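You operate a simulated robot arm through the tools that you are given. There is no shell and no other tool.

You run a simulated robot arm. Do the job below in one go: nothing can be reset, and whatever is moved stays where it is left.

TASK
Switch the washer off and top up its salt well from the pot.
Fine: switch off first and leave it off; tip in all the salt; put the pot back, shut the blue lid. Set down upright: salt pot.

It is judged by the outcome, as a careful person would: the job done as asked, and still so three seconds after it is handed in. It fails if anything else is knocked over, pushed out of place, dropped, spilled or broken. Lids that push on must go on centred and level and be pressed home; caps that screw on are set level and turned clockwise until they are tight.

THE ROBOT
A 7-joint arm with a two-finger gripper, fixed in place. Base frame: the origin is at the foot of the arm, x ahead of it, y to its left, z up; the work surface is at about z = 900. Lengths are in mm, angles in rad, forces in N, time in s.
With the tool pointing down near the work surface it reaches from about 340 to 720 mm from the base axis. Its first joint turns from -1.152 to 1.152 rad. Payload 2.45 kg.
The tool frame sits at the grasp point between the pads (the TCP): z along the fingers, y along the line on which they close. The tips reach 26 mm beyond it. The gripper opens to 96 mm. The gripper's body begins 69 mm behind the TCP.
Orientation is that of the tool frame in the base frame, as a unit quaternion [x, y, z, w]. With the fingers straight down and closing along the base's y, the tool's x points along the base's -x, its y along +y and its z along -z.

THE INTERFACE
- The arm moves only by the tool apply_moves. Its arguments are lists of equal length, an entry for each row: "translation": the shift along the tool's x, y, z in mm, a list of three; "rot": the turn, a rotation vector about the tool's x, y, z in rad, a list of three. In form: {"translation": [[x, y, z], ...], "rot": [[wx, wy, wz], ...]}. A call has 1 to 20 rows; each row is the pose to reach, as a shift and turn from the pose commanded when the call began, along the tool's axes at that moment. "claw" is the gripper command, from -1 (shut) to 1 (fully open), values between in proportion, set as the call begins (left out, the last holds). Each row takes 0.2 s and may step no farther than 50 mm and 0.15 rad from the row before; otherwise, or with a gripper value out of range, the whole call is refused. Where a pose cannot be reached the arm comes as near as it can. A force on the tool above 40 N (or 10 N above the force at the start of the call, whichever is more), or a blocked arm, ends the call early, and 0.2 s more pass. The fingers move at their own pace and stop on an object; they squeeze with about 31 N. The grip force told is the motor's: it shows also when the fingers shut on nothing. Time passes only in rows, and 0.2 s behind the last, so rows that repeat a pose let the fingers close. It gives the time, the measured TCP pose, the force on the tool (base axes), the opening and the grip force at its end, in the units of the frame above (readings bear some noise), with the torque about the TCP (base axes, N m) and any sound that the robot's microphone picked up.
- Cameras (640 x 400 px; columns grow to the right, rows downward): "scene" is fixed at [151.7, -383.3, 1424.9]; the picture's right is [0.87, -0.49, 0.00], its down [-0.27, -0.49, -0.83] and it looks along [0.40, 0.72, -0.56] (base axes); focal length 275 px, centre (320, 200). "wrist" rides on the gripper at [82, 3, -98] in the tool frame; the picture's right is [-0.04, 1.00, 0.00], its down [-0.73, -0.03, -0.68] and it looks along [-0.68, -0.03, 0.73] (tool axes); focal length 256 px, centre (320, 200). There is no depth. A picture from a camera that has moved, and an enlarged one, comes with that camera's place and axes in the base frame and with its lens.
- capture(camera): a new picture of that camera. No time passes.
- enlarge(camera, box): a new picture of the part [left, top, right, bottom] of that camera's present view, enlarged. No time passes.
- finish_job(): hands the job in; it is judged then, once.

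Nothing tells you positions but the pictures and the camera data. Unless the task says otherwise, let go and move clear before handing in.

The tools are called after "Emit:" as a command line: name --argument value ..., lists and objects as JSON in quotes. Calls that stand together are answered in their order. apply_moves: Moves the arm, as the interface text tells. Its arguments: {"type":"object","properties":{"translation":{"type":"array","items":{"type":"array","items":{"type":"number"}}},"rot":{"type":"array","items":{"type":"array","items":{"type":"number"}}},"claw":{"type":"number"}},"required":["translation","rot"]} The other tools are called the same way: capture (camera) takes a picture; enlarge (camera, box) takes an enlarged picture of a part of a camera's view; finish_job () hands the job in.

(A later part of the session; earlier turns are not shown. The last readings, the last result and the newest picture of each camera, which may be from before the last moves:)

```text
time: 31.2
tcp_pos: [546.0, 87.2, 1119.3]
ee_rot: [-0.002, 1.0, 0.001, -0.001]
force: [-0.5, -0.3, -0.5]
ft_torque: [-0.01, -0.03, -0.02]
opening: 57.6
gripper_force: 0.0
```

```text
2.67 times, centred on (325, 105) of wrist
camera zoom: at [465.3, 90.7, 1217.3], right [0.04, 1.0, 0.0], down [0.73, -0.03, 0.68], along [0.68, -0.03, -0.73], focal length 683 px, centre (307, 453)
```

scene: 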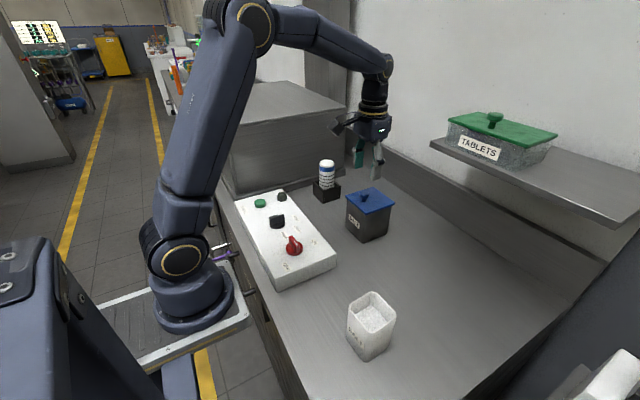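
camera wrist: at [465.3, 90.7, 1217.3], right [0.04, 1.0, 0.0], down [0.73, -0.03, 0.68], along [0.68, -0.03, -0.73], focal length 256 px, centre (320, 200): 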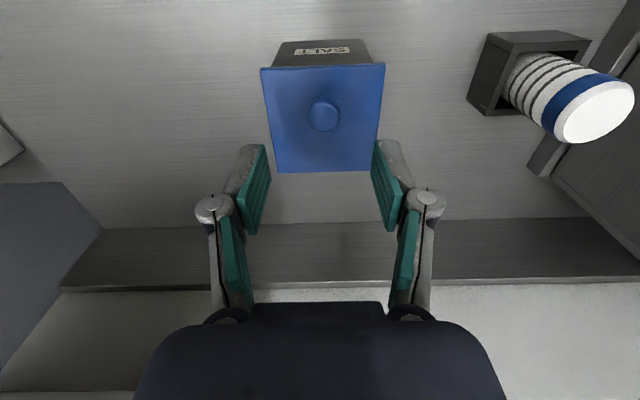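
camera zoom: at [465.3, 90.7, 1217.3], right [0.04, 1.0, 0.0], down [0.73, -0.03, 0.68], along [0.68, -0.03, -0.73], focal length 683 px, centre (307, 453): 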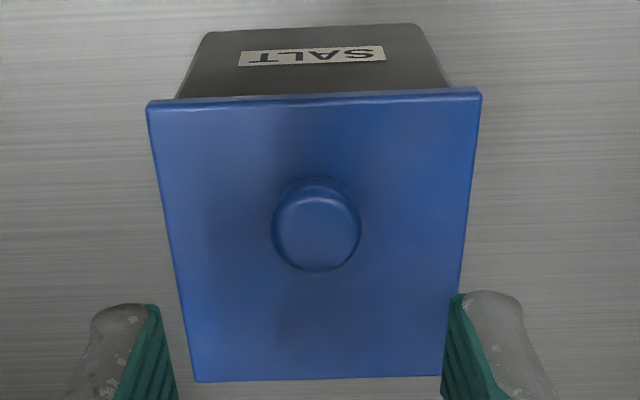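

The lid spans x 524–623 and y 43–137, with the knob head at about (553, 90). I'm descending around the knob head.

Emit:
apply_moves --translation '[[-7, 2, 20], [-7, 2, 40], [-7, 2, 60], [-7, 2, 72], [-7, 2, 78], [-7, 2, 78]]' --rot '[[0, 0, 0], [0, 0, 0], [0, 0, 0], [0, 0, 0], [0, 0, 0], [0, 0, 0]]' --claw 0.1

Emit:
capture --camera "wrist"

Emit:
enlarge --camera "scene" --box '[325, 150, 425, 250]'

```text
time: 32.6
tcp_pos: [554.3, 88.8, 1039.6]
ee_rot: [-0.001, 1.0, 0.0, -0.001]
force: [0.7, 0.1, -0.5]
ft_torque: [0.0, -0.01, 0.0]
opening: 52.7
gripper_force: 0.1
```

```text
taken
camera wrist: at [472.2, 92.5, 1139.2], right [0.04, 1.0, 0.0], down [0.73, -0.03, 0.68], along [0.68, -0.03, -0.73], focal length 256 px, centre (320, 200)
```

wrist: 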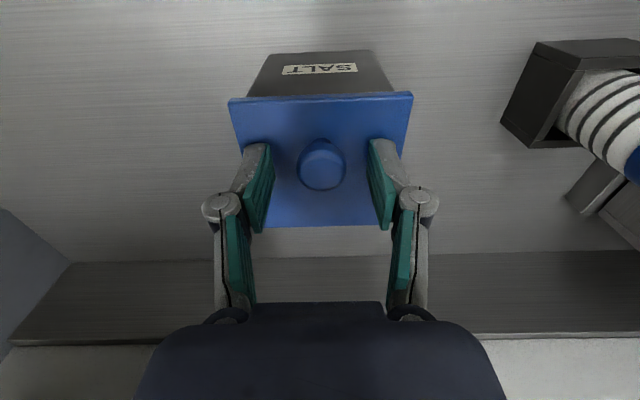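

```text
4.00 times, centred on (375, 200) of scene
camera zoom: at [151.7, -383.3, 1424.9], right [0.87, -0.49, 0.0], down [-0.27, -0.49, -0.83], along [0.4, 0.72, -0.56], focal length 1102 px, centre (100, 200)
```

zoom: 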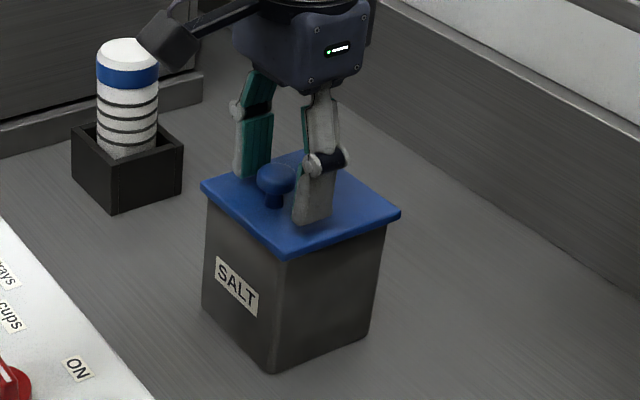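

The head is well centred between the pads. Closing on it.

Emit:
apply_moves --translation '[[2, 0.5, 0], [2, 0.5, 0], [2, 0.5, 0], [2, 0.5, 0], [2, 0.5, 0]]' --rot '[[0, 0, 0], [0, 0, 0], [0, 0, 0], [0, 0, 0], [0, 0, 0]]' --claw -1

Emit:
apply_moves --translation '[[0, 0, -2], [0, 0, -4], [0, 0, -6], [0, 0, -6]]' --rot '[[0, 0, 0], [0, 0, 0], [0, 0, 0], [0, 0, 0]]'

Emit:
capture --camera "wrist"

Emit:
enlarge --camera "scene" --box '[325, 150, 425, 250]'

```text
time: 33.8
tcp_pos: [550.9, 90.2, 1042.5]
ee_rot: [0.0, 1.0, 0.0, 0.0]
force: [0.0, -0.2, -0.2]
ft_torque: [-0.01, -0.04, 0.01]
opening: 24.2
gripper_force: 45.2
```

```text
time: 34.8
tcp_pos: [552.1, 90.3, 1046.3]
ee_rot: [0.0, 1.0, 0.0, 0.0]
force: [13.8, 7.4, -20.1]
ft_torque: [0.05, 0.84, 0.0]
opening: 24.2
gripper_force: 45.1
```

```text
taken
camera wrist: at [470.9, 93.3, 1145.0], right [0.04, 1.0, 0.0], down [0.73, -0.03, 0.68], along [0.68, -0.03, -0.73], focal length 256 px, centre (320, 200)
```

wrist: 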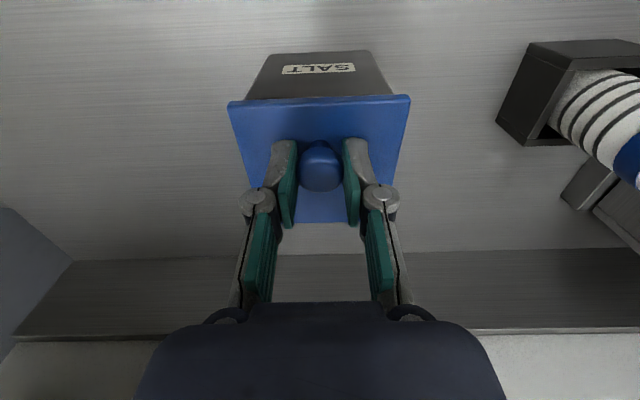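

```text
4.00 times, centred on (375, 200) of scene
camera zoom: at [152.5, -383.1, 1424.9], right [0.87, -0.49, 0.0], down [-0.27, -0.49, -0.83], along [0.4, 0.72, -0.56], focal length 1102 px, centre (100, 200)
```

zoom: 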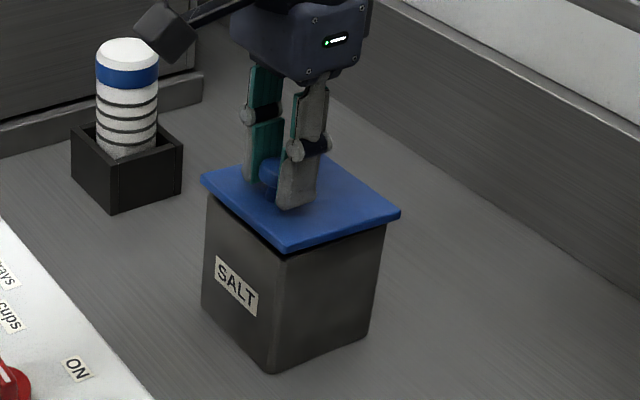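

The front of the lid lifted while the back edge stayed put, so it is hinged at the back, around x≈622, z≈1003. I'll carry the knob along the hinge arc, letting it pivot between the pads.

Emit:
apply_moves --translation '[[-2.4, 0, 0], [-4, 0, -3], [-5.4, 0, -5.9], [-8.9, 0, -11.4], [-12.8, 0, -16.6], [-12.8, 0, -16.6]]' --rot '[[0, 0, 0], [0, 0, 0], [0, 0, 0], [0, 0, 0], [0, 0, 0], [0, 0, 0]]'

Emit:
capture --camera "wrist"

Emit:
enlarge --camera "scene" --box '[325, 150, 425, 250]'

```text
time: 36.2
tcp_pos: [562.8, 89.3, 1063.0]
ee_rot: [-0.001, 1.0, 0.0, -0.003]
force: [-16.0, 12.5, -7.0]
ft_torque: [0.23, 1.39, -0.01]
opening: 24.4
gripper_force: 44.8
```

```text
taken
camera wrist: at [482.1, 93.1, 1162.0], right [0.04, 1.0, 0.0], down [0.74, -0.03, 0.68], along [0.68, -0.02, -0.74], focal length 256 px, centre (320, 200)
```

wrist: 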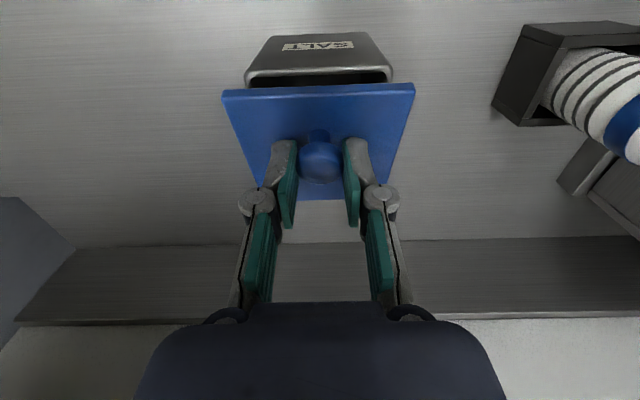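

```text
4.00 times, centred on (375, 200) of scene
camera zoom: at [151.4, -382.9, 1425.0], right [0.87, -0.49, 0.0], down [-0.27, -0.49, -0.83], along [0.4, 0.72, -0.56], focal length 1102 px, centre (100, 200)
```

zoom: 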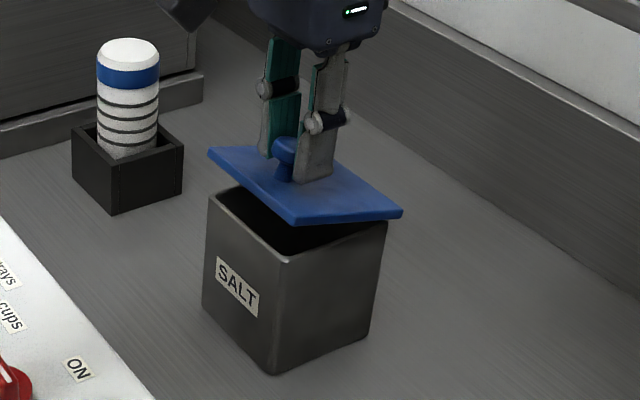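

The box is opening and the knob pivots between the pads with moderate forces. Continuing along the arc.

Emit:
apply_moves --translation '[[-3.9, 0, -4.85], [-8.6, 0, -9.3], [-13.6, 0, -13.3], [-19, 0, -16.9], [-19, 0, -16.9]]' --rot '[[0, 0, 0], [0, 0, 0], [0, 0, 0], [0, 0, 0], [0, 0, 0]]'

Emit:
enlarge --camera "scene" --box '[325, 150, 425, 250]'

Emit:
capture --camera "wrist"

```text
time: 37.4
tcp_pos: [581.5, 90.6, 1079.6]
ee_rot: [0.0, 1.0, 0.001, -0.003]
force: [-18.2, 12.3, -2.1]
ft_torque: [0.22, 1.45, -0.05]
opening: 24.5
gripper_force: 45.1
```

```text
4.00 times, centred on (375, 200) of scene
camera zoom: at [151.3, -382.9, 1425.1], right [0.87, -0.49, 0.0], down [-0.27, -0.49, -0.83], along [0.4, 0.72, -0.56], focal length 1102 px, centre (100, 200)
```

zoom: 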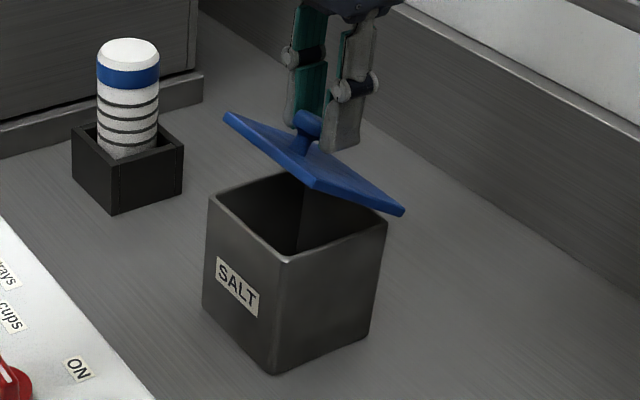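

```text
taken
camera wrist: at [501.0, 93.3, 1179.4], right [0.04, 1.0, 0.0], down [0.74, -0.03, 0.68], along [0.68, -0.03, -0.74], focal length 256 px, centre (320, 200)
```

wrist: 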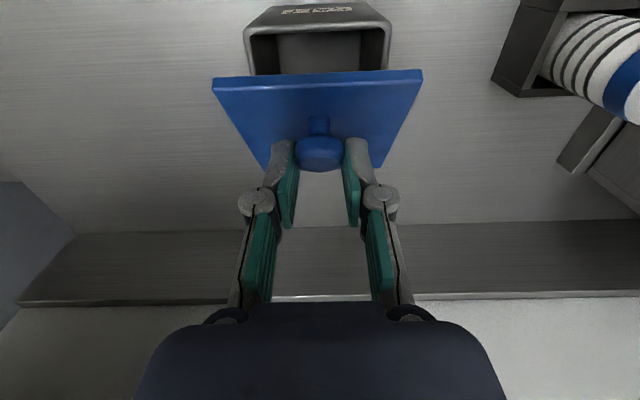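

The lid is about 40° open and the well is empty inside. Continuing to about 70°.

Emit:
apply_moves --translation '[[-5.5, 0, -3.05], [-11.5, 0, -5.6], [-17.6, 0, -7.6], [-24, 0, -9.1], [-30.4, 0, -10], [-36.9, 0, -10.3], [-36.9, 0, -10.3]]' --rot '[[0, 0, 0], [0, 0, 0], [0, 0, 0], [0, 0, 0], [0, 0, 0], [0, 0, 0], [0, 0, 0]]'

Emit:
enlarge --camera "scene" --box '[325, 150, 425, 250]'

Emit:
capture --camera "wrist"

```text
time: 39.0
tcp_pos: [621.1, 89.1, 1090.5]
ee_rot: [0.0, 1.0, -0.001, 0.001]
force: [0.8, -0.7, 0.5]
ft_torque: [-0.02, 0.05, -0.01]
opening: 0.0
gripper_force: 28.1
```

```text
4.00 times, centred on (375, 200) of scene
camera zoom: at [151.7, -383.3, 1424.9], right [0.87, -0.49, 0.0], down [-0.27, -0.49, -0.83], along [0.4, 0.72, -0.56], focal length 1102 px, centre (100, 200)
```

zoom: 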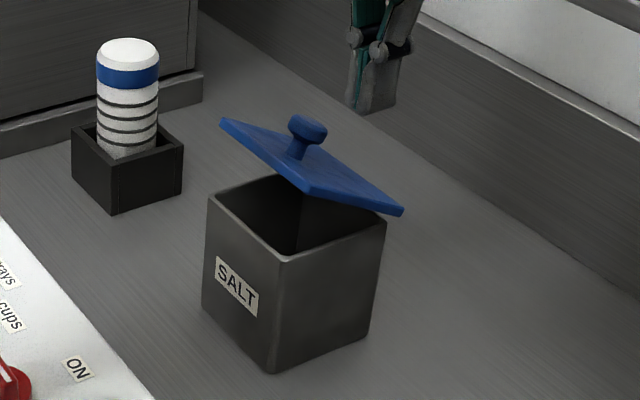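

```text
taken
camera wrist: at [539.6, 92.4, 1188.8], right [0.04, 1.0, 0.0], down [0.73, -0.03, 0.68], along [0.68, -0.03, -0.73], focal length 256 px, centre (320, 200)
```

wrist: 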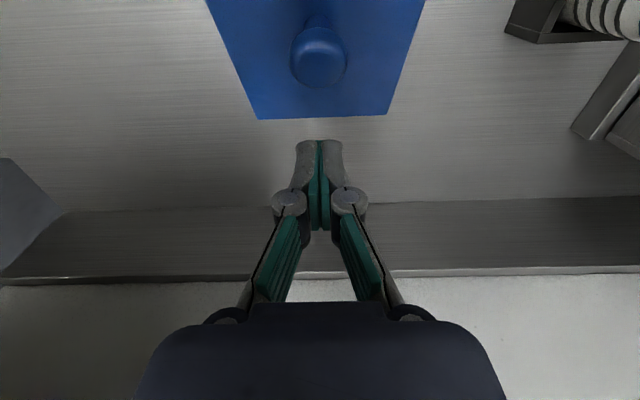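

The knob slipped out, but the lid stays at about 37° on its own, so the hinge holds position. I'll go over to the front side and push the lid up from below its front edge with closed fingers.

Emit:
apply_moves --translation '[[0, 0, -35], [0, 0, -70], [36, 0, -70], [72, 0, -70], [108, 0, -70], [110, 0, -30], [110, 0, 5], [110, 0, 29], [110, 0, 29]]' --rot '[[0, 0, 0], [0, 0, 0], [0, 0, 0], [0, 0, 0], [0, 0, 0], [0, 0, 0], [0, 0, 0], [0, 0, 0], [0, 0, 0]]' --claw -1

Emit:
enlarge --camera "scene" --box '[325, 150, 425, 250]'

Emit:
capture --camera "wrist"

```text
time: 41.0
tcp_pos: [511.3, 90.7, 1062.8]
ee_rot: [0.0, 1.0, -0.001, 0.001]
force: [-0.4, 0.4, 0.8]
ft_torque: [-0.05, -0.02, -0.02]
opening: 0.0
gripper_force: 28.8
```

```text
4.00 times, centred on (375, 200) of scene
camera zoom: at [151.7, -383.3, 1424.9], right [0.87, -0.49, 0.0], down [-0.27, -0.49, -0.83], along [0.4, 0.72, -0.56], focal length 1102 px, centre (100, 200)
```

zoom: 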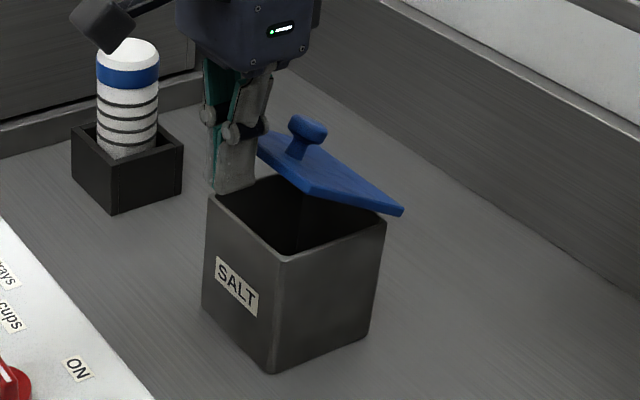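

```text
taken
camera wrist: at [430.2, 93.9, 1161.0], right [0.04, 1.0, 0.0], down [0.73, -0.03, 0.68], along [0.68, -0.03, -0.73], focal length 256 px, centre (320, 200)
```

wrist: 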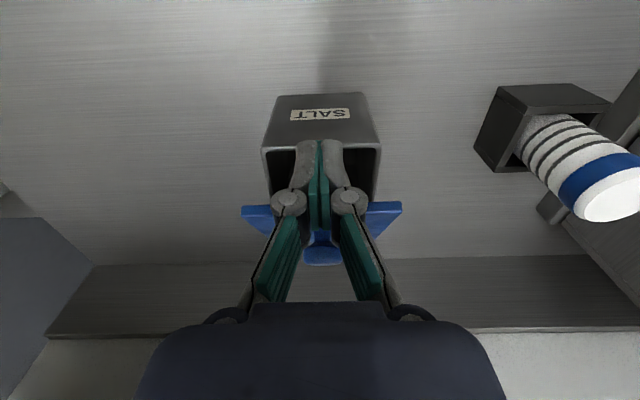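

The lid stays put by itself. I'm pushing it open with the closed fingertips, moving forward in small steps.

Emit:
apply_moves --translation '[[-10, 0, 0], [-20, 0, 0], [-30, 0, -2], [-40, 0, -4], [-50, 0, -6], [-60, 0, -8], [-70, 0, -10], [-70, 0, -10]]' --rot '[[0, 0, 0], [0, 0, 0], [0, 0, 0], [0, 0, 0], [0, 0, 0], [0, 0, 0], [0, 0, 0], [0, 0, 0]]'

Emit:
enlarge --camera "scene" --box '[325, 150, 425, 250]'

Emit:
capture --camera "wrist"

```text
time: 42.8
tcp_pos: [580.5, 89.7, 1071.1]
ee_rot: [0.0, 1.0, -0.001, -0.001]
force: [0.1, 0.0, -0.8]
ft_torque: [0.02, -0.02, 0.0]
opening: 6.0
gripper_force: 28.5
```

```text
4.00 times, centred on (375, 200) of scene
camera zoom: at [151.7, -383.3, 1424.9], right [0.87, -0.49, 0.0], down [-0.27, -0.49, -0.83], along [0.4, 0.72, -0.56], focal length 1102 px, centre (100, 200)
```

zoom: 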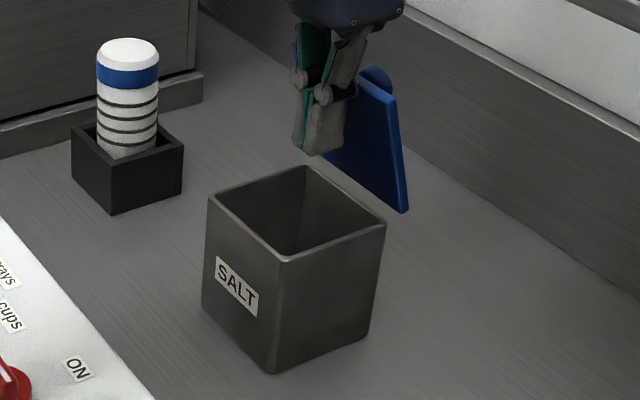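

```text
taken
camera wrist: at [498.6, 92.4, 1169.8], right [0.04, 1.0, 0.0], down [0.73, -0.03, 0.68], along [0.68, -0.03, -0.73], focal length 256 px, centre (320, 200)
```

wrist: 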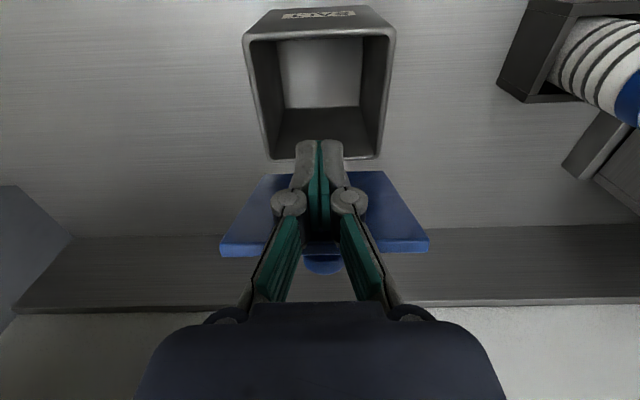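

The lid is nearly vertical and the well is fully open. I'll push on to get it past vertical.

Emit:
apply_moves --translation '[[-10, 0, -3], [-20, 0, -6], [-30, 0, -9], [-38, 0, -10], [-46, 0, -10], [-46, 0, -10]]' --rot '[[0, 0, 0], [0, 0, 0], [0, 0, 0], [0, 0, 0], [0, 0, 0], [0, 0, 0]]'

Emit:
enlarge --camera "scene" --box '[325, 150, 425, 250]'

Emit:
capture --camera "wrist"

```text
time: 44.2
tcp_pos: [623.1, 89.4, 1081.1]
ee_rot: [-0.001, 1.0, 0.0, -0.005]
force: [-29.8, 0.2, 4.9]
ft_torque: [0.07, 0.73, -0.05]
opening: 6.0
gripper_force: 28.4
```

```text
4.00 times, centred on (375, 200) of scene
camera zoom: at [150.7, -383.4, 1425.0], right [0.87, -0.49, 0.0], down [-0.27, -0.49, -0.83], along [0.4, 0.72, -0.56], focal length 1102 px, centre (100, 200)
```

zoom: 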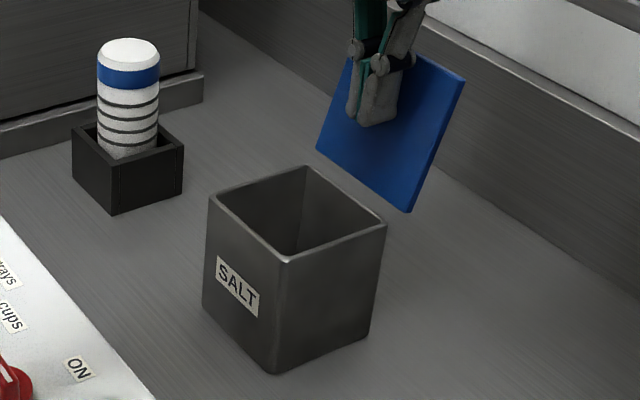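

```text
taken
camera wrist: at [542.8, 92.4, 1180.3], right [0.04, 1.0, 0.0], down [0.74, -0.03, 0.67], along [0.67, -0.03, -0.74], focal length 256 px, centre (320, 200)
```

wrist: 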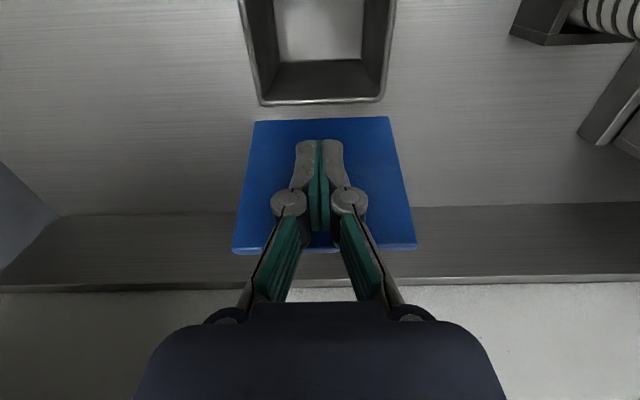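

The lid is at its stop, past vertical at around 105°, and the box hasn't moved. I'm backing off and rising to check it stays open.

Emit:
apply_moves --translation '[[6, 0, 0], [20, 0, 0], [40, 0, -20], [60, 0, -60], [80, 0, -100], [110, 0, -120], [110, 0, -120]]' --rot '[[0, 0, 0], [0, 0, 0], [0, 0, 0], [0, 0, 0], [0, 0, 0], [0, 0, 0], [0, 0, 0]]'

Emit:
capture --camera "wrist"

Emit:
capture --camera "scene"

Emit:
enlarge --camera "scene" --box '[325, 150, 425, 250]'

```text
time: 45.8
tcp_pos: [516.6, 88.4, 1205.6]
ee_rot: [-0.001, 1.0, 0.0, 0.0]
force: [-0.3, -0.4, -0.7]
ft_torque: [0.04, -0.04, -0.01]
opening: 0.2
gripper_force: 28.8
```

```text
taken
camera wrist: at [434.9, 91.2, 1303.3], right [0.04, 1.0, 0.0], down [0.73, -0.03, 0.68], along [0.68, -0.03, -0.73], focal length 256 px, centre (320, 200)
```

wrist: 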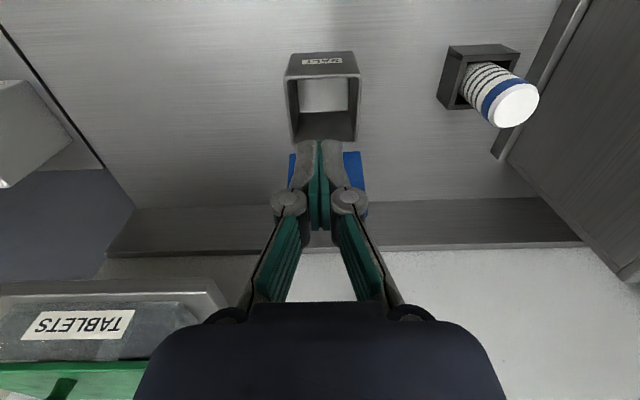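

```text
taken
```

scene: 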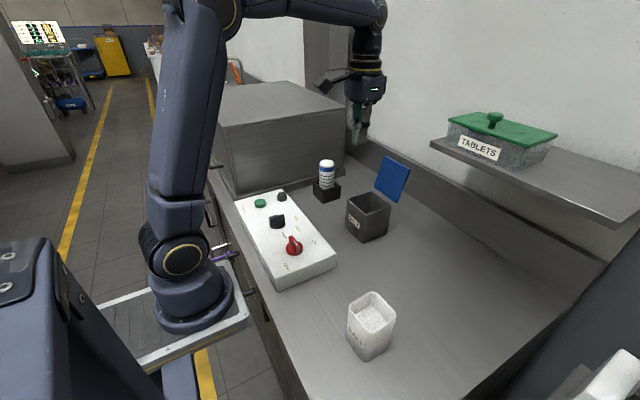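

```text
4.00 times, centred on (375, 200) of scene
camera zoom: at [151.7, -383.3, 1424.9], right [0.87, -0.49, 0.0], down [-0.27, -0.49, -0.83], along [0.4, 0.72, -0.56], focal length 1102 px, centre (100, 200)
```

zoom: 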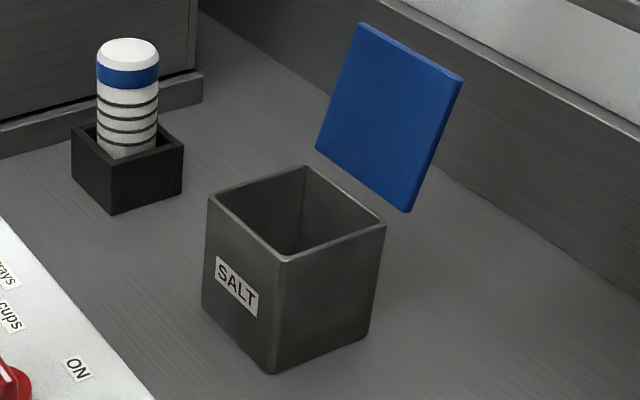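

The lid stays open by itself, leaning back at about 105°, and the well opening spans about x 527–613 and y 49–130. Now I'll look closely at the salt pot.

Emit:
apply_moves --translation '[[24, -34, 0], [48, -68, 0], [72, -102, 0], [96, -136, 10], [120, -170, 20], [146, -205, 30], [171, -240, 42], [171, -240, 42]]' --rot '[[0, 0, 0], [0, 0, 0], [0, 0, 0], [0, 0, 0], [0, 0, 0], [0, 0, 0], [0, 0, 0], [0, 0, 0]]' --claw 1

Emit:
capture --camera "wrist"

Emit:
capture --camera "scene"

```text
time: 47.6
tcp_pos: [346.3, -151.6, 1160.1]
ee_rot: [0.001, 1.0, 0.0, 0.0]
force: [-0.9, -0.4, -0.2]
ft_torque: [-0.03, 0.02, 0.01]
opening: 96.1
gripper_force: 0.1
```

```text
taken
camera wrist: at [264.5, -147.2, 1258.2], right [0.04, 1.0, 0.0], down [0.73, -0.03, 0.68], along [0.68, -0.03, -0.73], focal length 256 px, centre (320, 200)
```

wrist: 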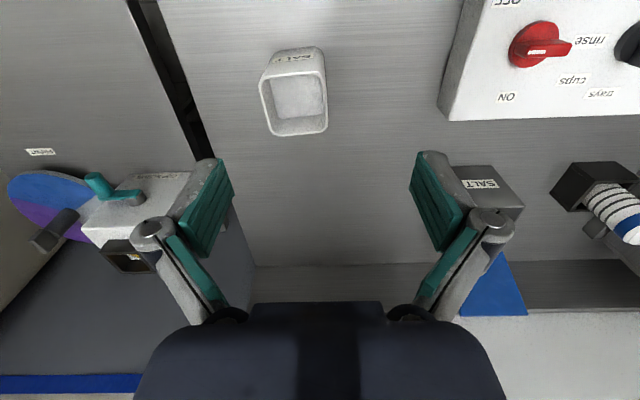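

```text
taken
```

scene: 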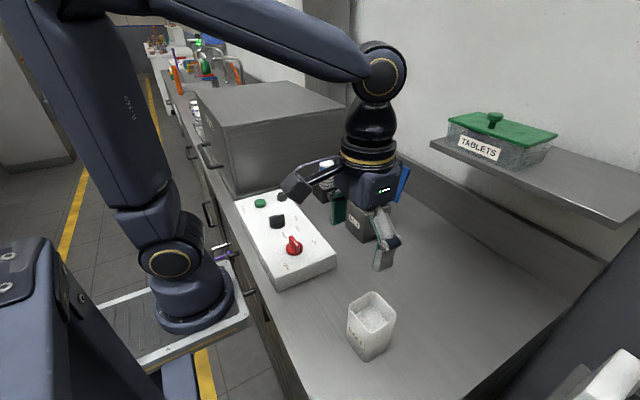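

Emit:
enlarge --camera "wrist" --box '[240, 35, 350, 145]'

Emit:
enlarge --camera "scene" --box '[330, 275, 410, 375]'

Emit:
enlarge --camera "wrist" --box '[0, 60, 240, 300]'

```text
3.64 times, centred on (295, 90) of wrist
camera zoom: at [264.5, -147.2, 1258.2], right [0.04, 1.0, 0.0], down [0.73, -0.03, 0.68], along [0.68, -0.03, -0.73], focal length 931 px, centre (411, 600)
```

zoom: 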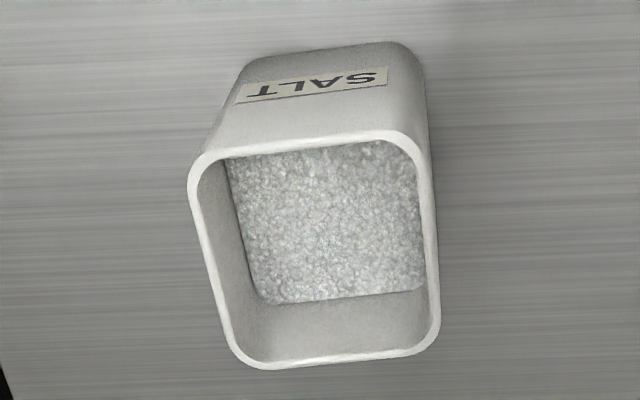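

```text
4.00 times, centred on (370, 325) of scene
camera zoom: at [151.7, -383.4, 1424.9], right [0.87, -0.49, 0.0], down [-0.27, -0.49, -0.83], along [0.4, 0.72, -0.56], focal length 1102 px, centre (120, -300)
```

zoom: 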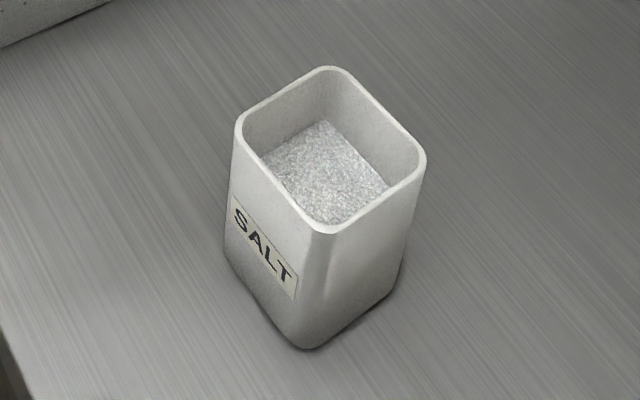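

```text
1.67 times, centred on (120, 180) of wrist
camera zoom: at [264.5, -147.2, 1258.2], right [0.04, 1.0, 0.0], down [0.73, -0.03, 0.68], along [0.68, -0.03, -0.73], focal length 427 px, centre (653, 233)
```

zoom: 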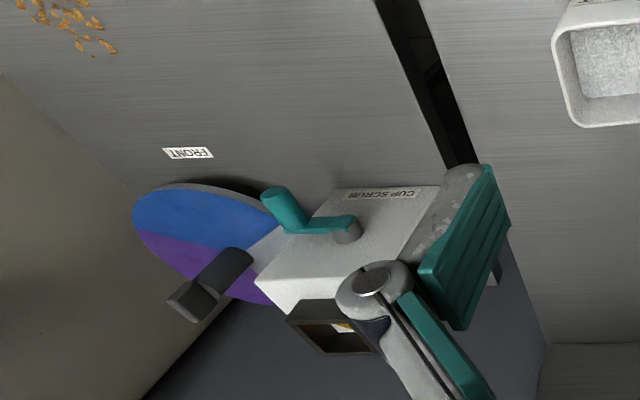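

The pot is a straight 63 mm square, about 98 mm tall, centred near (374, -177) and yawed about 4.7°, with salt about 34 mm below the rim. My plan is to grip it from the -y side with the tool tilted 60°, so that the mouth stays clear of the gripper when tipped. First I'll turn the tool, out to the right of the pot.

Emit:
apply_moves --translation '[[-3.5, -12.7, 0], [-7.1, -25.4, 0], [-10.7, -38, 0], [-14.3, -50.7, 0], [-17.9, -63.4, 0], [-21.4, -76, 0], [-25, -88.8, 0], [-28.6, -101.5, 0], [-32.1, -114, 0], [-35.7, -126.8, 0], [-39.3, -139.5, 0], [-39.3, -139.5, 0]]' --rot '[[0, 0, 0.1354], [0, 0, 0.2707], [0, 0, 0.4061], [0, 0, 0.5415], [0, 0, 0.6768], [0, 0, 0.8122], [0, 0, 0.9475], [0, 0, 1.0829], [0, 0, 1.2183], [0, 0, 1.3536], [0, 0, 1.489], [0, 0, 1.489]]' --claw 1

Emit:
capture --camera "scene"

Emit:
capture --camera "wrist"

```text
time: 50.2
tcp_pos: [385.8, -289.4, 1159.4]
ee_rot: [0.678, 0.735, 0.0, 0.0]
force: [0.2, 0.0, -0.2]
ft_torque: [-0.01, -0.01, 0.04]
opening: 95.8
gripper_force: 0.0
```

```text
taken
```

scene: 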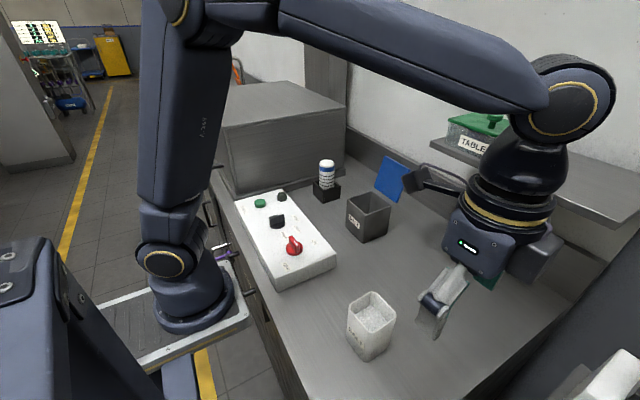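

```text
taken
camera wrist: at [382.4, -208.7, 1258.0], right [1.0, 0.04, 0.0], down [0.03, -0.73, 0.68], along [0.03, -0.68, -0.73], focal length 256 px, centre (320, 200)
```

wrist: 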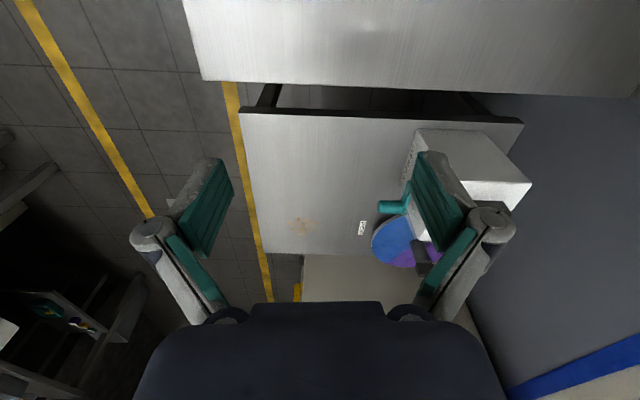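

The tool is turned, and the right side is clear around x 340–460. Now I'll tilt the tool 60° so it points toward the pot from the -y side.

Emit:
apply_moves --translation '[[0, 0, 0], [0, 0, 0], [0, 0, 0], [0, 0, 0], [0, 0, 0], [0, 0, 0], [0, 0, 0], [0, 0, 0], [0, 0, 0]]' --rot '[[0, 0.131, 0], [0, 0.262, 0], [0, 0.393, 0], [0, 0.524, 0], [0, 0.654, 0], [0, 0.785, 0], [0, 0.916, 0], [0, 1.047, 0], [0, 1.047, 0]]'

Emit:
capture --camera "scene"

Emit:
capture --camera "wrist"

```text
time: 52.2
tcp_pos: [421.5, -186.4, 1173.1]
ee_rot: [0.588, 0.636, 0.339, -0.368]
force: [0.8, 1.1, -0.4]
ft_torque: [0.0, 0.02, 0.04]
opening: 95.9
gripper_force: 0.2
out of reach, approached as far as the arm can: row 7, 8, 9
```

```text
taken
```

scene: 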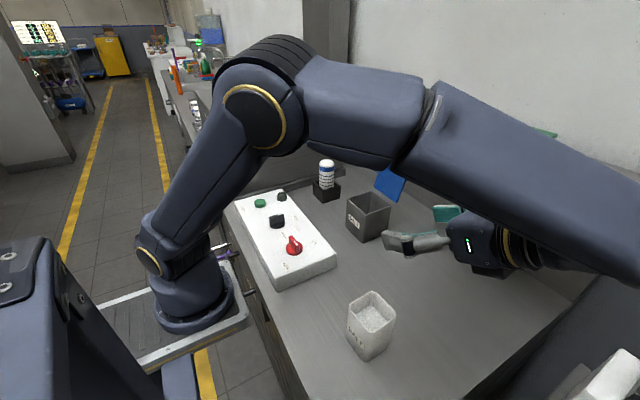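

```text
taken
camera wrist: at [429.0, -230.1, 1294.0], right [1.0, 0.06, -0.04], down [0.05, -0.95, -0.3], along [-0.05, 0.29, -0.95], focal length 256 px, centre (320, 200)
```

wrist: 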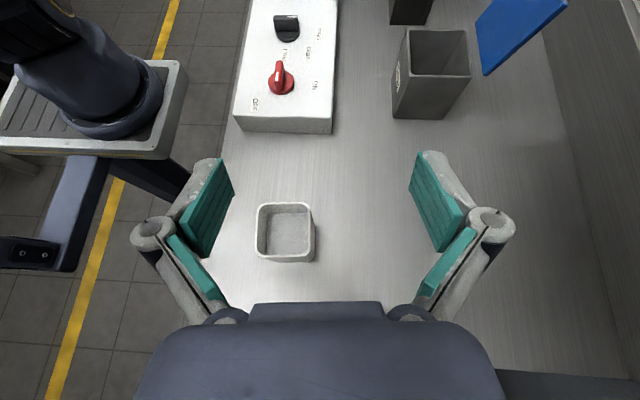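

The arm shifted as it neared its reach limit, but the orientation is right: a 60° tilt pointing +y. I can descend onto the pot from above with this tilt instead, so I'm positioning above the pot.

Emit:
apply_moves --translation '[[-14, -11.5, 12], [-28, -23, 24], [-42, -34.5, 36], [-56.6, -46.1, 47.9], [-56.6, -46.1, 47.9]]' --rot '[[0, 0, 0], [0, 0, 0], [0, 0, 0], [0, 0, 0], [0, 0, 0]]'

Emit:
capture --camera "scene"

Emit:
capture --camera "wrist"

```text
time: 53.4
tcp_pos: [374.6, -175.7, 1101.8]
ee_rot: [0.586, 0.637, 0.339, -0.368]
force: [0.8, -0.7, 0.3]
ft_torque: [-0.03, 0.01, 0.03]
opening: 96.1
gripper_force: 0.0
```

```text
taken
```

scene: 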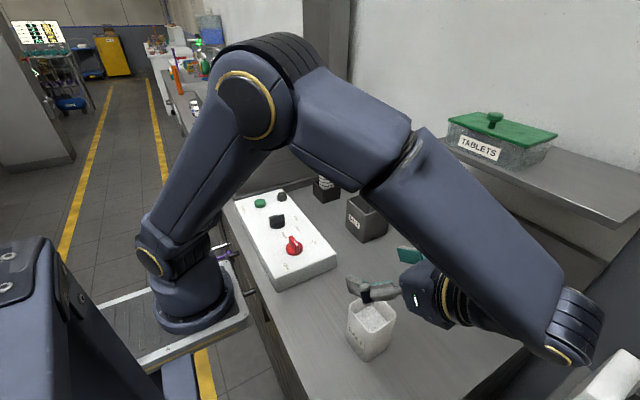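

```text
taken
camera wrist: at [382.6, -219.2, 1221.5], right [1.0, 0.06, -0.03], down [0.05, -0.95, -0.3], along [-0.05, 0.29, -0.95], focal length 256 px, centre (320, 200)
```

wrist: 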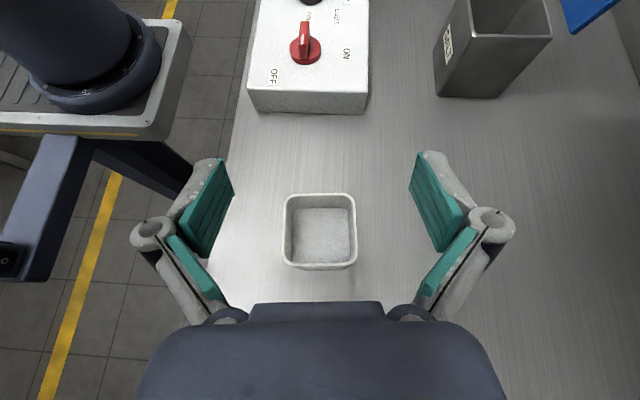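

The pot is square to the fingers and centred in view. Descending in stages.

Emit:
apply_moves --translation '[[-17.3, 0, 10], [-34.6, 0, 20], [-52, 0, 30], [-69.3, 0, 40], [-69.3, 0, 40]]' --rot '[[0, 0, 0], [0, 0, 0], [0, 0, 0], [0, 0, 0], [0, 0, 0]]'

Emit:
capture --camera "scene"

Emit:
capture --camera "wrist"

```text
time: 54.6
tcp_pos: [376.3, -175.0, 1020.8]
ee_rot: [0.587, 0.637, 0.338, -0.367]
force: [-0.9, -0.6, 0.0]
ft_torque: [-0.04, 0.01, 0.0]
opening: 96.1
gripper_force: 0.0
```

```text
taken
```

scene: 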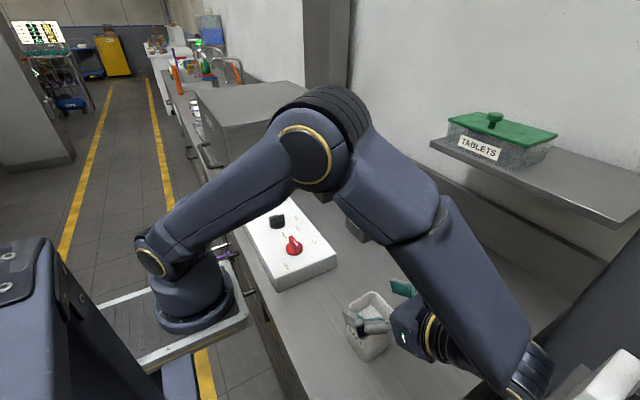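

```text
taken
camera wrist: at [382.5, -218.8, 1141.3], right [1.0, 0.06, -0.03], down [0.05, -0.95, -0.3], along [-0.05, 0.29, -0.95], focal length 256 px, centre (320, 200)
```

wrist: 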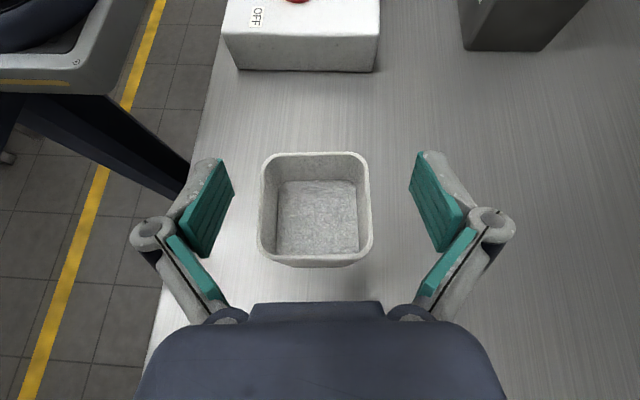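

The pot sits about 3 mm to one side of centre, so I'll correct that while lowering to the grip height.

Emit:
apply_moves --translation '[[-16, -3, 8], [-32, -3, 17], [-48.6, -3, 25.8], [-48.6, -3, 25.8]]' --rot '[[0, 0, 0], [0, 0, 0], [0, 0, 0], [0, 0, 0]]'

Emit:
capture --camera "scene"

Emit:
capture --camera "wrist"

```text
time: 55.6
tcp_pos: [374.1, -178.3, 966.3]
ee_rot: [0.586, 0.637, 0.338, -0.368]
force: [0.0, 0.8, 0.0]
ft_torque: [0.01, -0.01, 0.0]
opening: 96.0
gripper_force: 0.0
```

```text
taken
```

scene: 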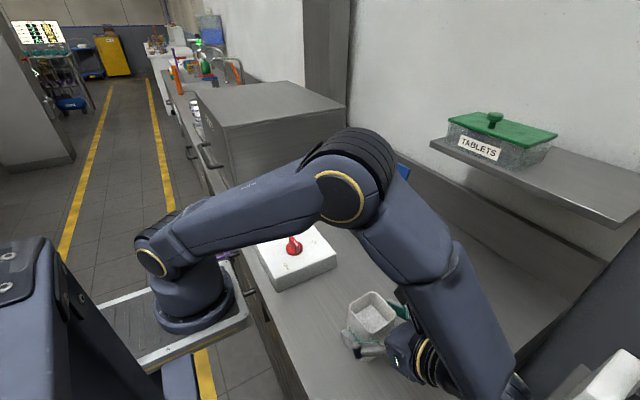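

```text
taken
camera wrist: at [379.9, -221.7, 1086.4], right [1.0, 0.06, -0.04], down [0.05, -0.95, -0.3], along [-0.05, 0.29, -0.95], focal length 256 px, centre (320, 200)
```

wrist: 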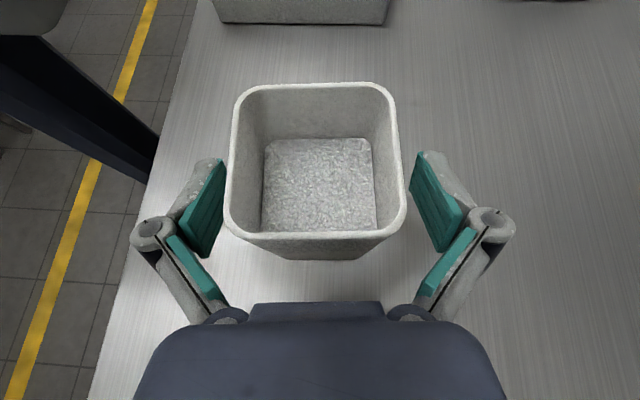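

The fingers straddle the pot and the arm clears everything, with no forces reading. Closing on the pot.

Emit:
apply_moves --translation '[[0, 0, 0], [0, 0, 0], [0, 0, 0], [0, 0, 0], [0, 0, 0]]' --rot '[[0, 0, 0], [0, 0, 0], [0, 0, 0], [0, 0, 0], [0, 0, 0]]' --claw -1

Emit:
capture --camera "wrist"

```text
time: 56.8
tcp_pos: [371.8, -177.1, 966.5]
ee_rot: [0.587, 0.638, 0.338, -0.368]
force: [-0.4, -2.5, 5.2]
ft_torque: [0.04, -0.02, 0.02]
opening: 64.7
gripper_force: 31.2
```

```text
taken
camera wrist: at [379.8, -221.9, 1086.9], right [1.0, 0.06, -0.03], down [0.05, -0.95, -0.3], along [-0.05, 0.29, -0.95], focal length 256 px, centre (320, 200)
```

wrist: 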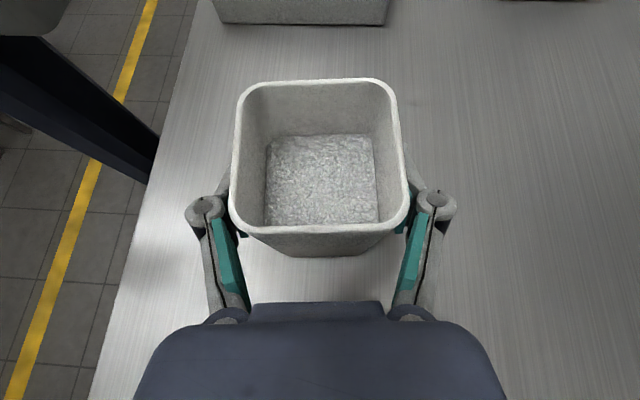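

The pot is held, with an opening of 64.7 mm. I'll lift it a little first to check the weight and grip.

Emit:
apply_moves --translation '[[4.3, 0, -2.5], [8.7, 0, -5], [17.3, 0, -10], [17.3, 0, -10]]' --rot '[[0, 0, 0], [0, 0, 0], [0, 0, 0], [0, 0, 0]]'

Emit:
capture --camera "wrist"

Emit:
enlarge --camera "scene" --box '[320, 260, 440, 390]'

```text
time: 57.8
tcp_pos: [371.8, -177.4, 986.8]
ee_rot: [0.587, 0.637, 0.339, -0.368]
force: [0.4, -0.2, -3.2]
ft_torque: [0.0, 0.0, 0.0]
opening: 64.8
gripper_force: 30.7
```

```text
taken
camera wrist: at [379.9, -222.0, 1106.8], right [1.0, 0.06, -0.03], down [0.05, -0.95, -0.3], along [-0.05, 0.29, -0.95], focal length 256 px, centre (320, 200)
```

wrist: 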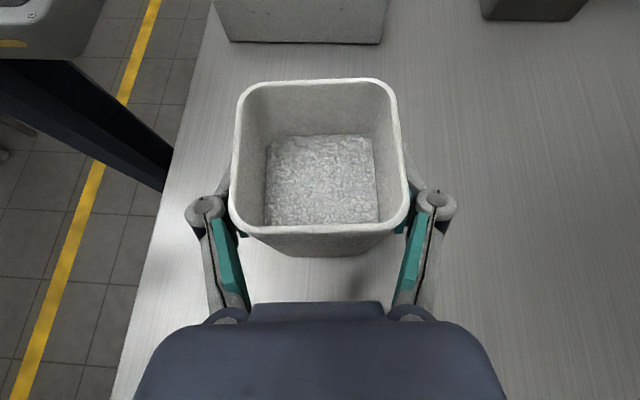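

```text
3.08 times, centred on (380, 325) of scene
camera zoom: at [151.8, -383.4, 1424.9], right [0.87, -0.49, 0.0], down [-0.27, -0.49, -0.83], along [0.4, 0.72, -0.56], focal length 848 px, centre (135, -185)
```

zoom: 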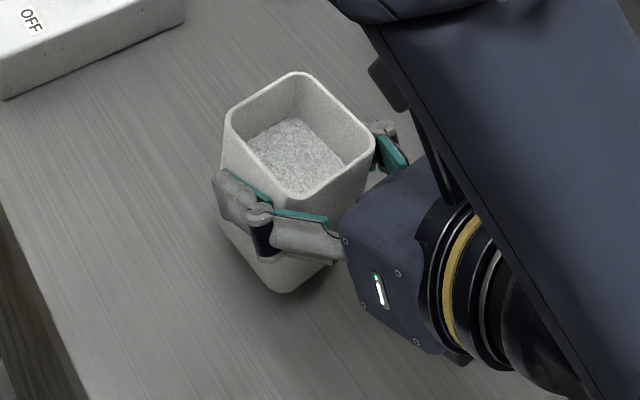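

The pot is secure and weighs about 3.2 N. Lifting it straight up to a safe height.

Emit:
apply_moves --translation '[[25, 0, -14.4], [50, 0, -28.8], [75, 0, -43.2], [100, 0, -57.7], [100, 0, -57.7]]' --rot '[[0, 0, 0], [0, 0, 0], [0, 0, 0], [0, 0, 0], [0, 0, 0]]'

Emit:
capture --camera "scene"

```text
time: 59.0
tcp_pos: [371.6, -178.0, 1102.3]
ee_rot: [0.587, 0.637, 0.339, -0.368]
force: [-0.2, 0.0, -3.2]
ft_torque: [0.0, -0.01, 0.01]
opening: 64.6
gripper_force: 31.2
```

```text
taken
```

scene: 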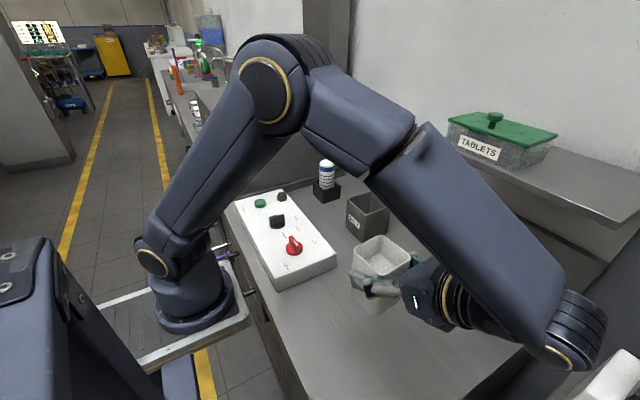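

Now a modest 30° tilt, well below the spill angle, to bring the wrist up and away from the shelf side.

Emit:
apply_moves --translation '[[2, 0, -1], [4, 0, -2], [6, 0, -3], [7, 0, -4], [7.8, 0, -4.5], [7.8, 0, -4.5], [7.8, 0, -4.5]]' --rot '[[0, -0.09, 0], [0, -0.18, 0], [0, -0.27, 0], [0, -0.36, 0], [0, -0.45, 0], [0, -0.524, 0], [0, -0.524, 0]]'

Emit:
capture --camera "wrist"

Emit:
capture --camera "scene"

```text
time: 60.6
tcp_pos: [372.9, -179.0, 1110.3]
ee_rot: [0.655, 0.711, 0.174, -0.19]
force: [-0.5, 1.0, -3.0]
ft_torque: [0.02, 0.04, -0.02]
opening: 64.9
gripper_force: 30.7
```

```text
taken
camera wrist: at [374.4, -156.6, 1236.1], right [1.0, 0.05, -0.02], down [0.05, -0.97, 0.22], along [-0.01, -0.22, -0.97], focal length 256 px, centre (320, 200)
```

wrist: 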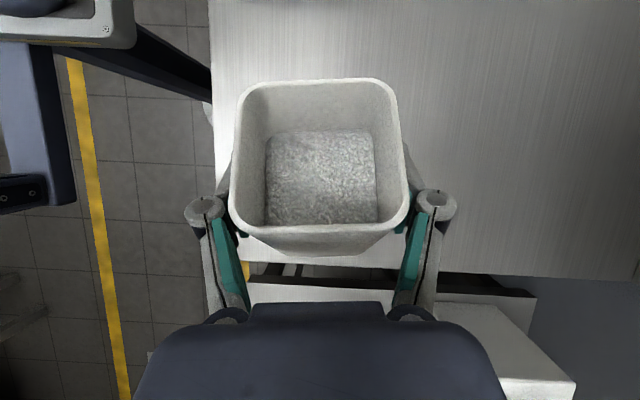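

```text
taken
```

scene: 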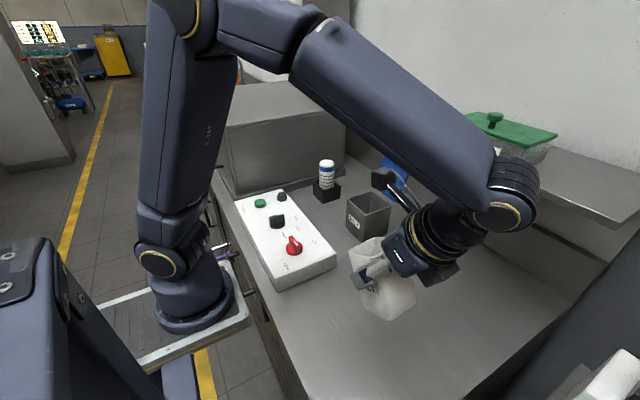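

The salt stays put at 30°. Next I'll move the pot toward the well, removing the small yaw, and pause partway to check the shelf clearance.

Emit:
apply_moves --translation '[[20.6, 26.3, 11.2], [41.2, 52.6, 22.4], [61.8, 78.9, 33.5], [82.5, 105.2, 44.7], [103, 131.4, 55.9], [103, 131.4, 55.9]]' --rot '[[-0.008, 0, 0.014], [-0.016, 0, 0.028], [-0.025, 0, 0.043], [-0.033, 0, 0.057], [-0.041, 0, 0.071], [-0.041, 0, 0.071]]'

Emit:
capture --camera "scene"

Emit:
capture --camera "wrist"

```text
time: 62.0
tcp_pos: [493.2, -50.0, 1114.1]
ee_rot: [0.683, 0.683, 0.183, -0.183]
force: [0.5, 0.0, -3.0]
ft_torque: [0.03, 0.03, 0.01]
opening: 64.8
gripper_force: 30.6
```

```text
taken
```

scene: 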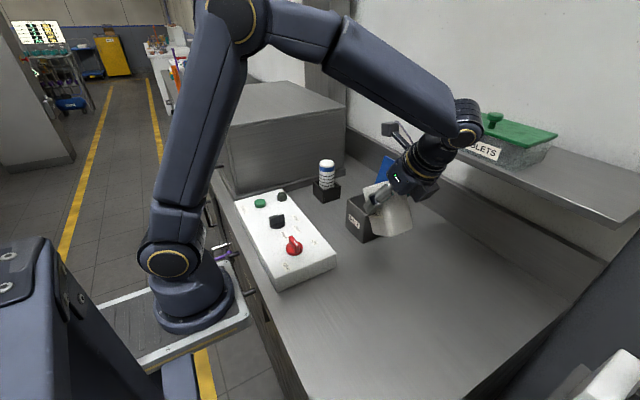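

```text
taken
camera wrist: at [497.2, -27.6, 1239.9], right [1.0, -0.03, -0.02], down [-0.03, -0.97, 0.22], along [-0.03, -0.22, -0.97], focal length 256 px, centre (320, 200)
```

wrist: 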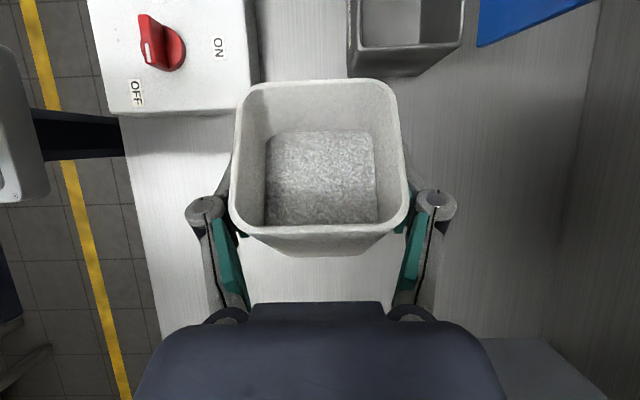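

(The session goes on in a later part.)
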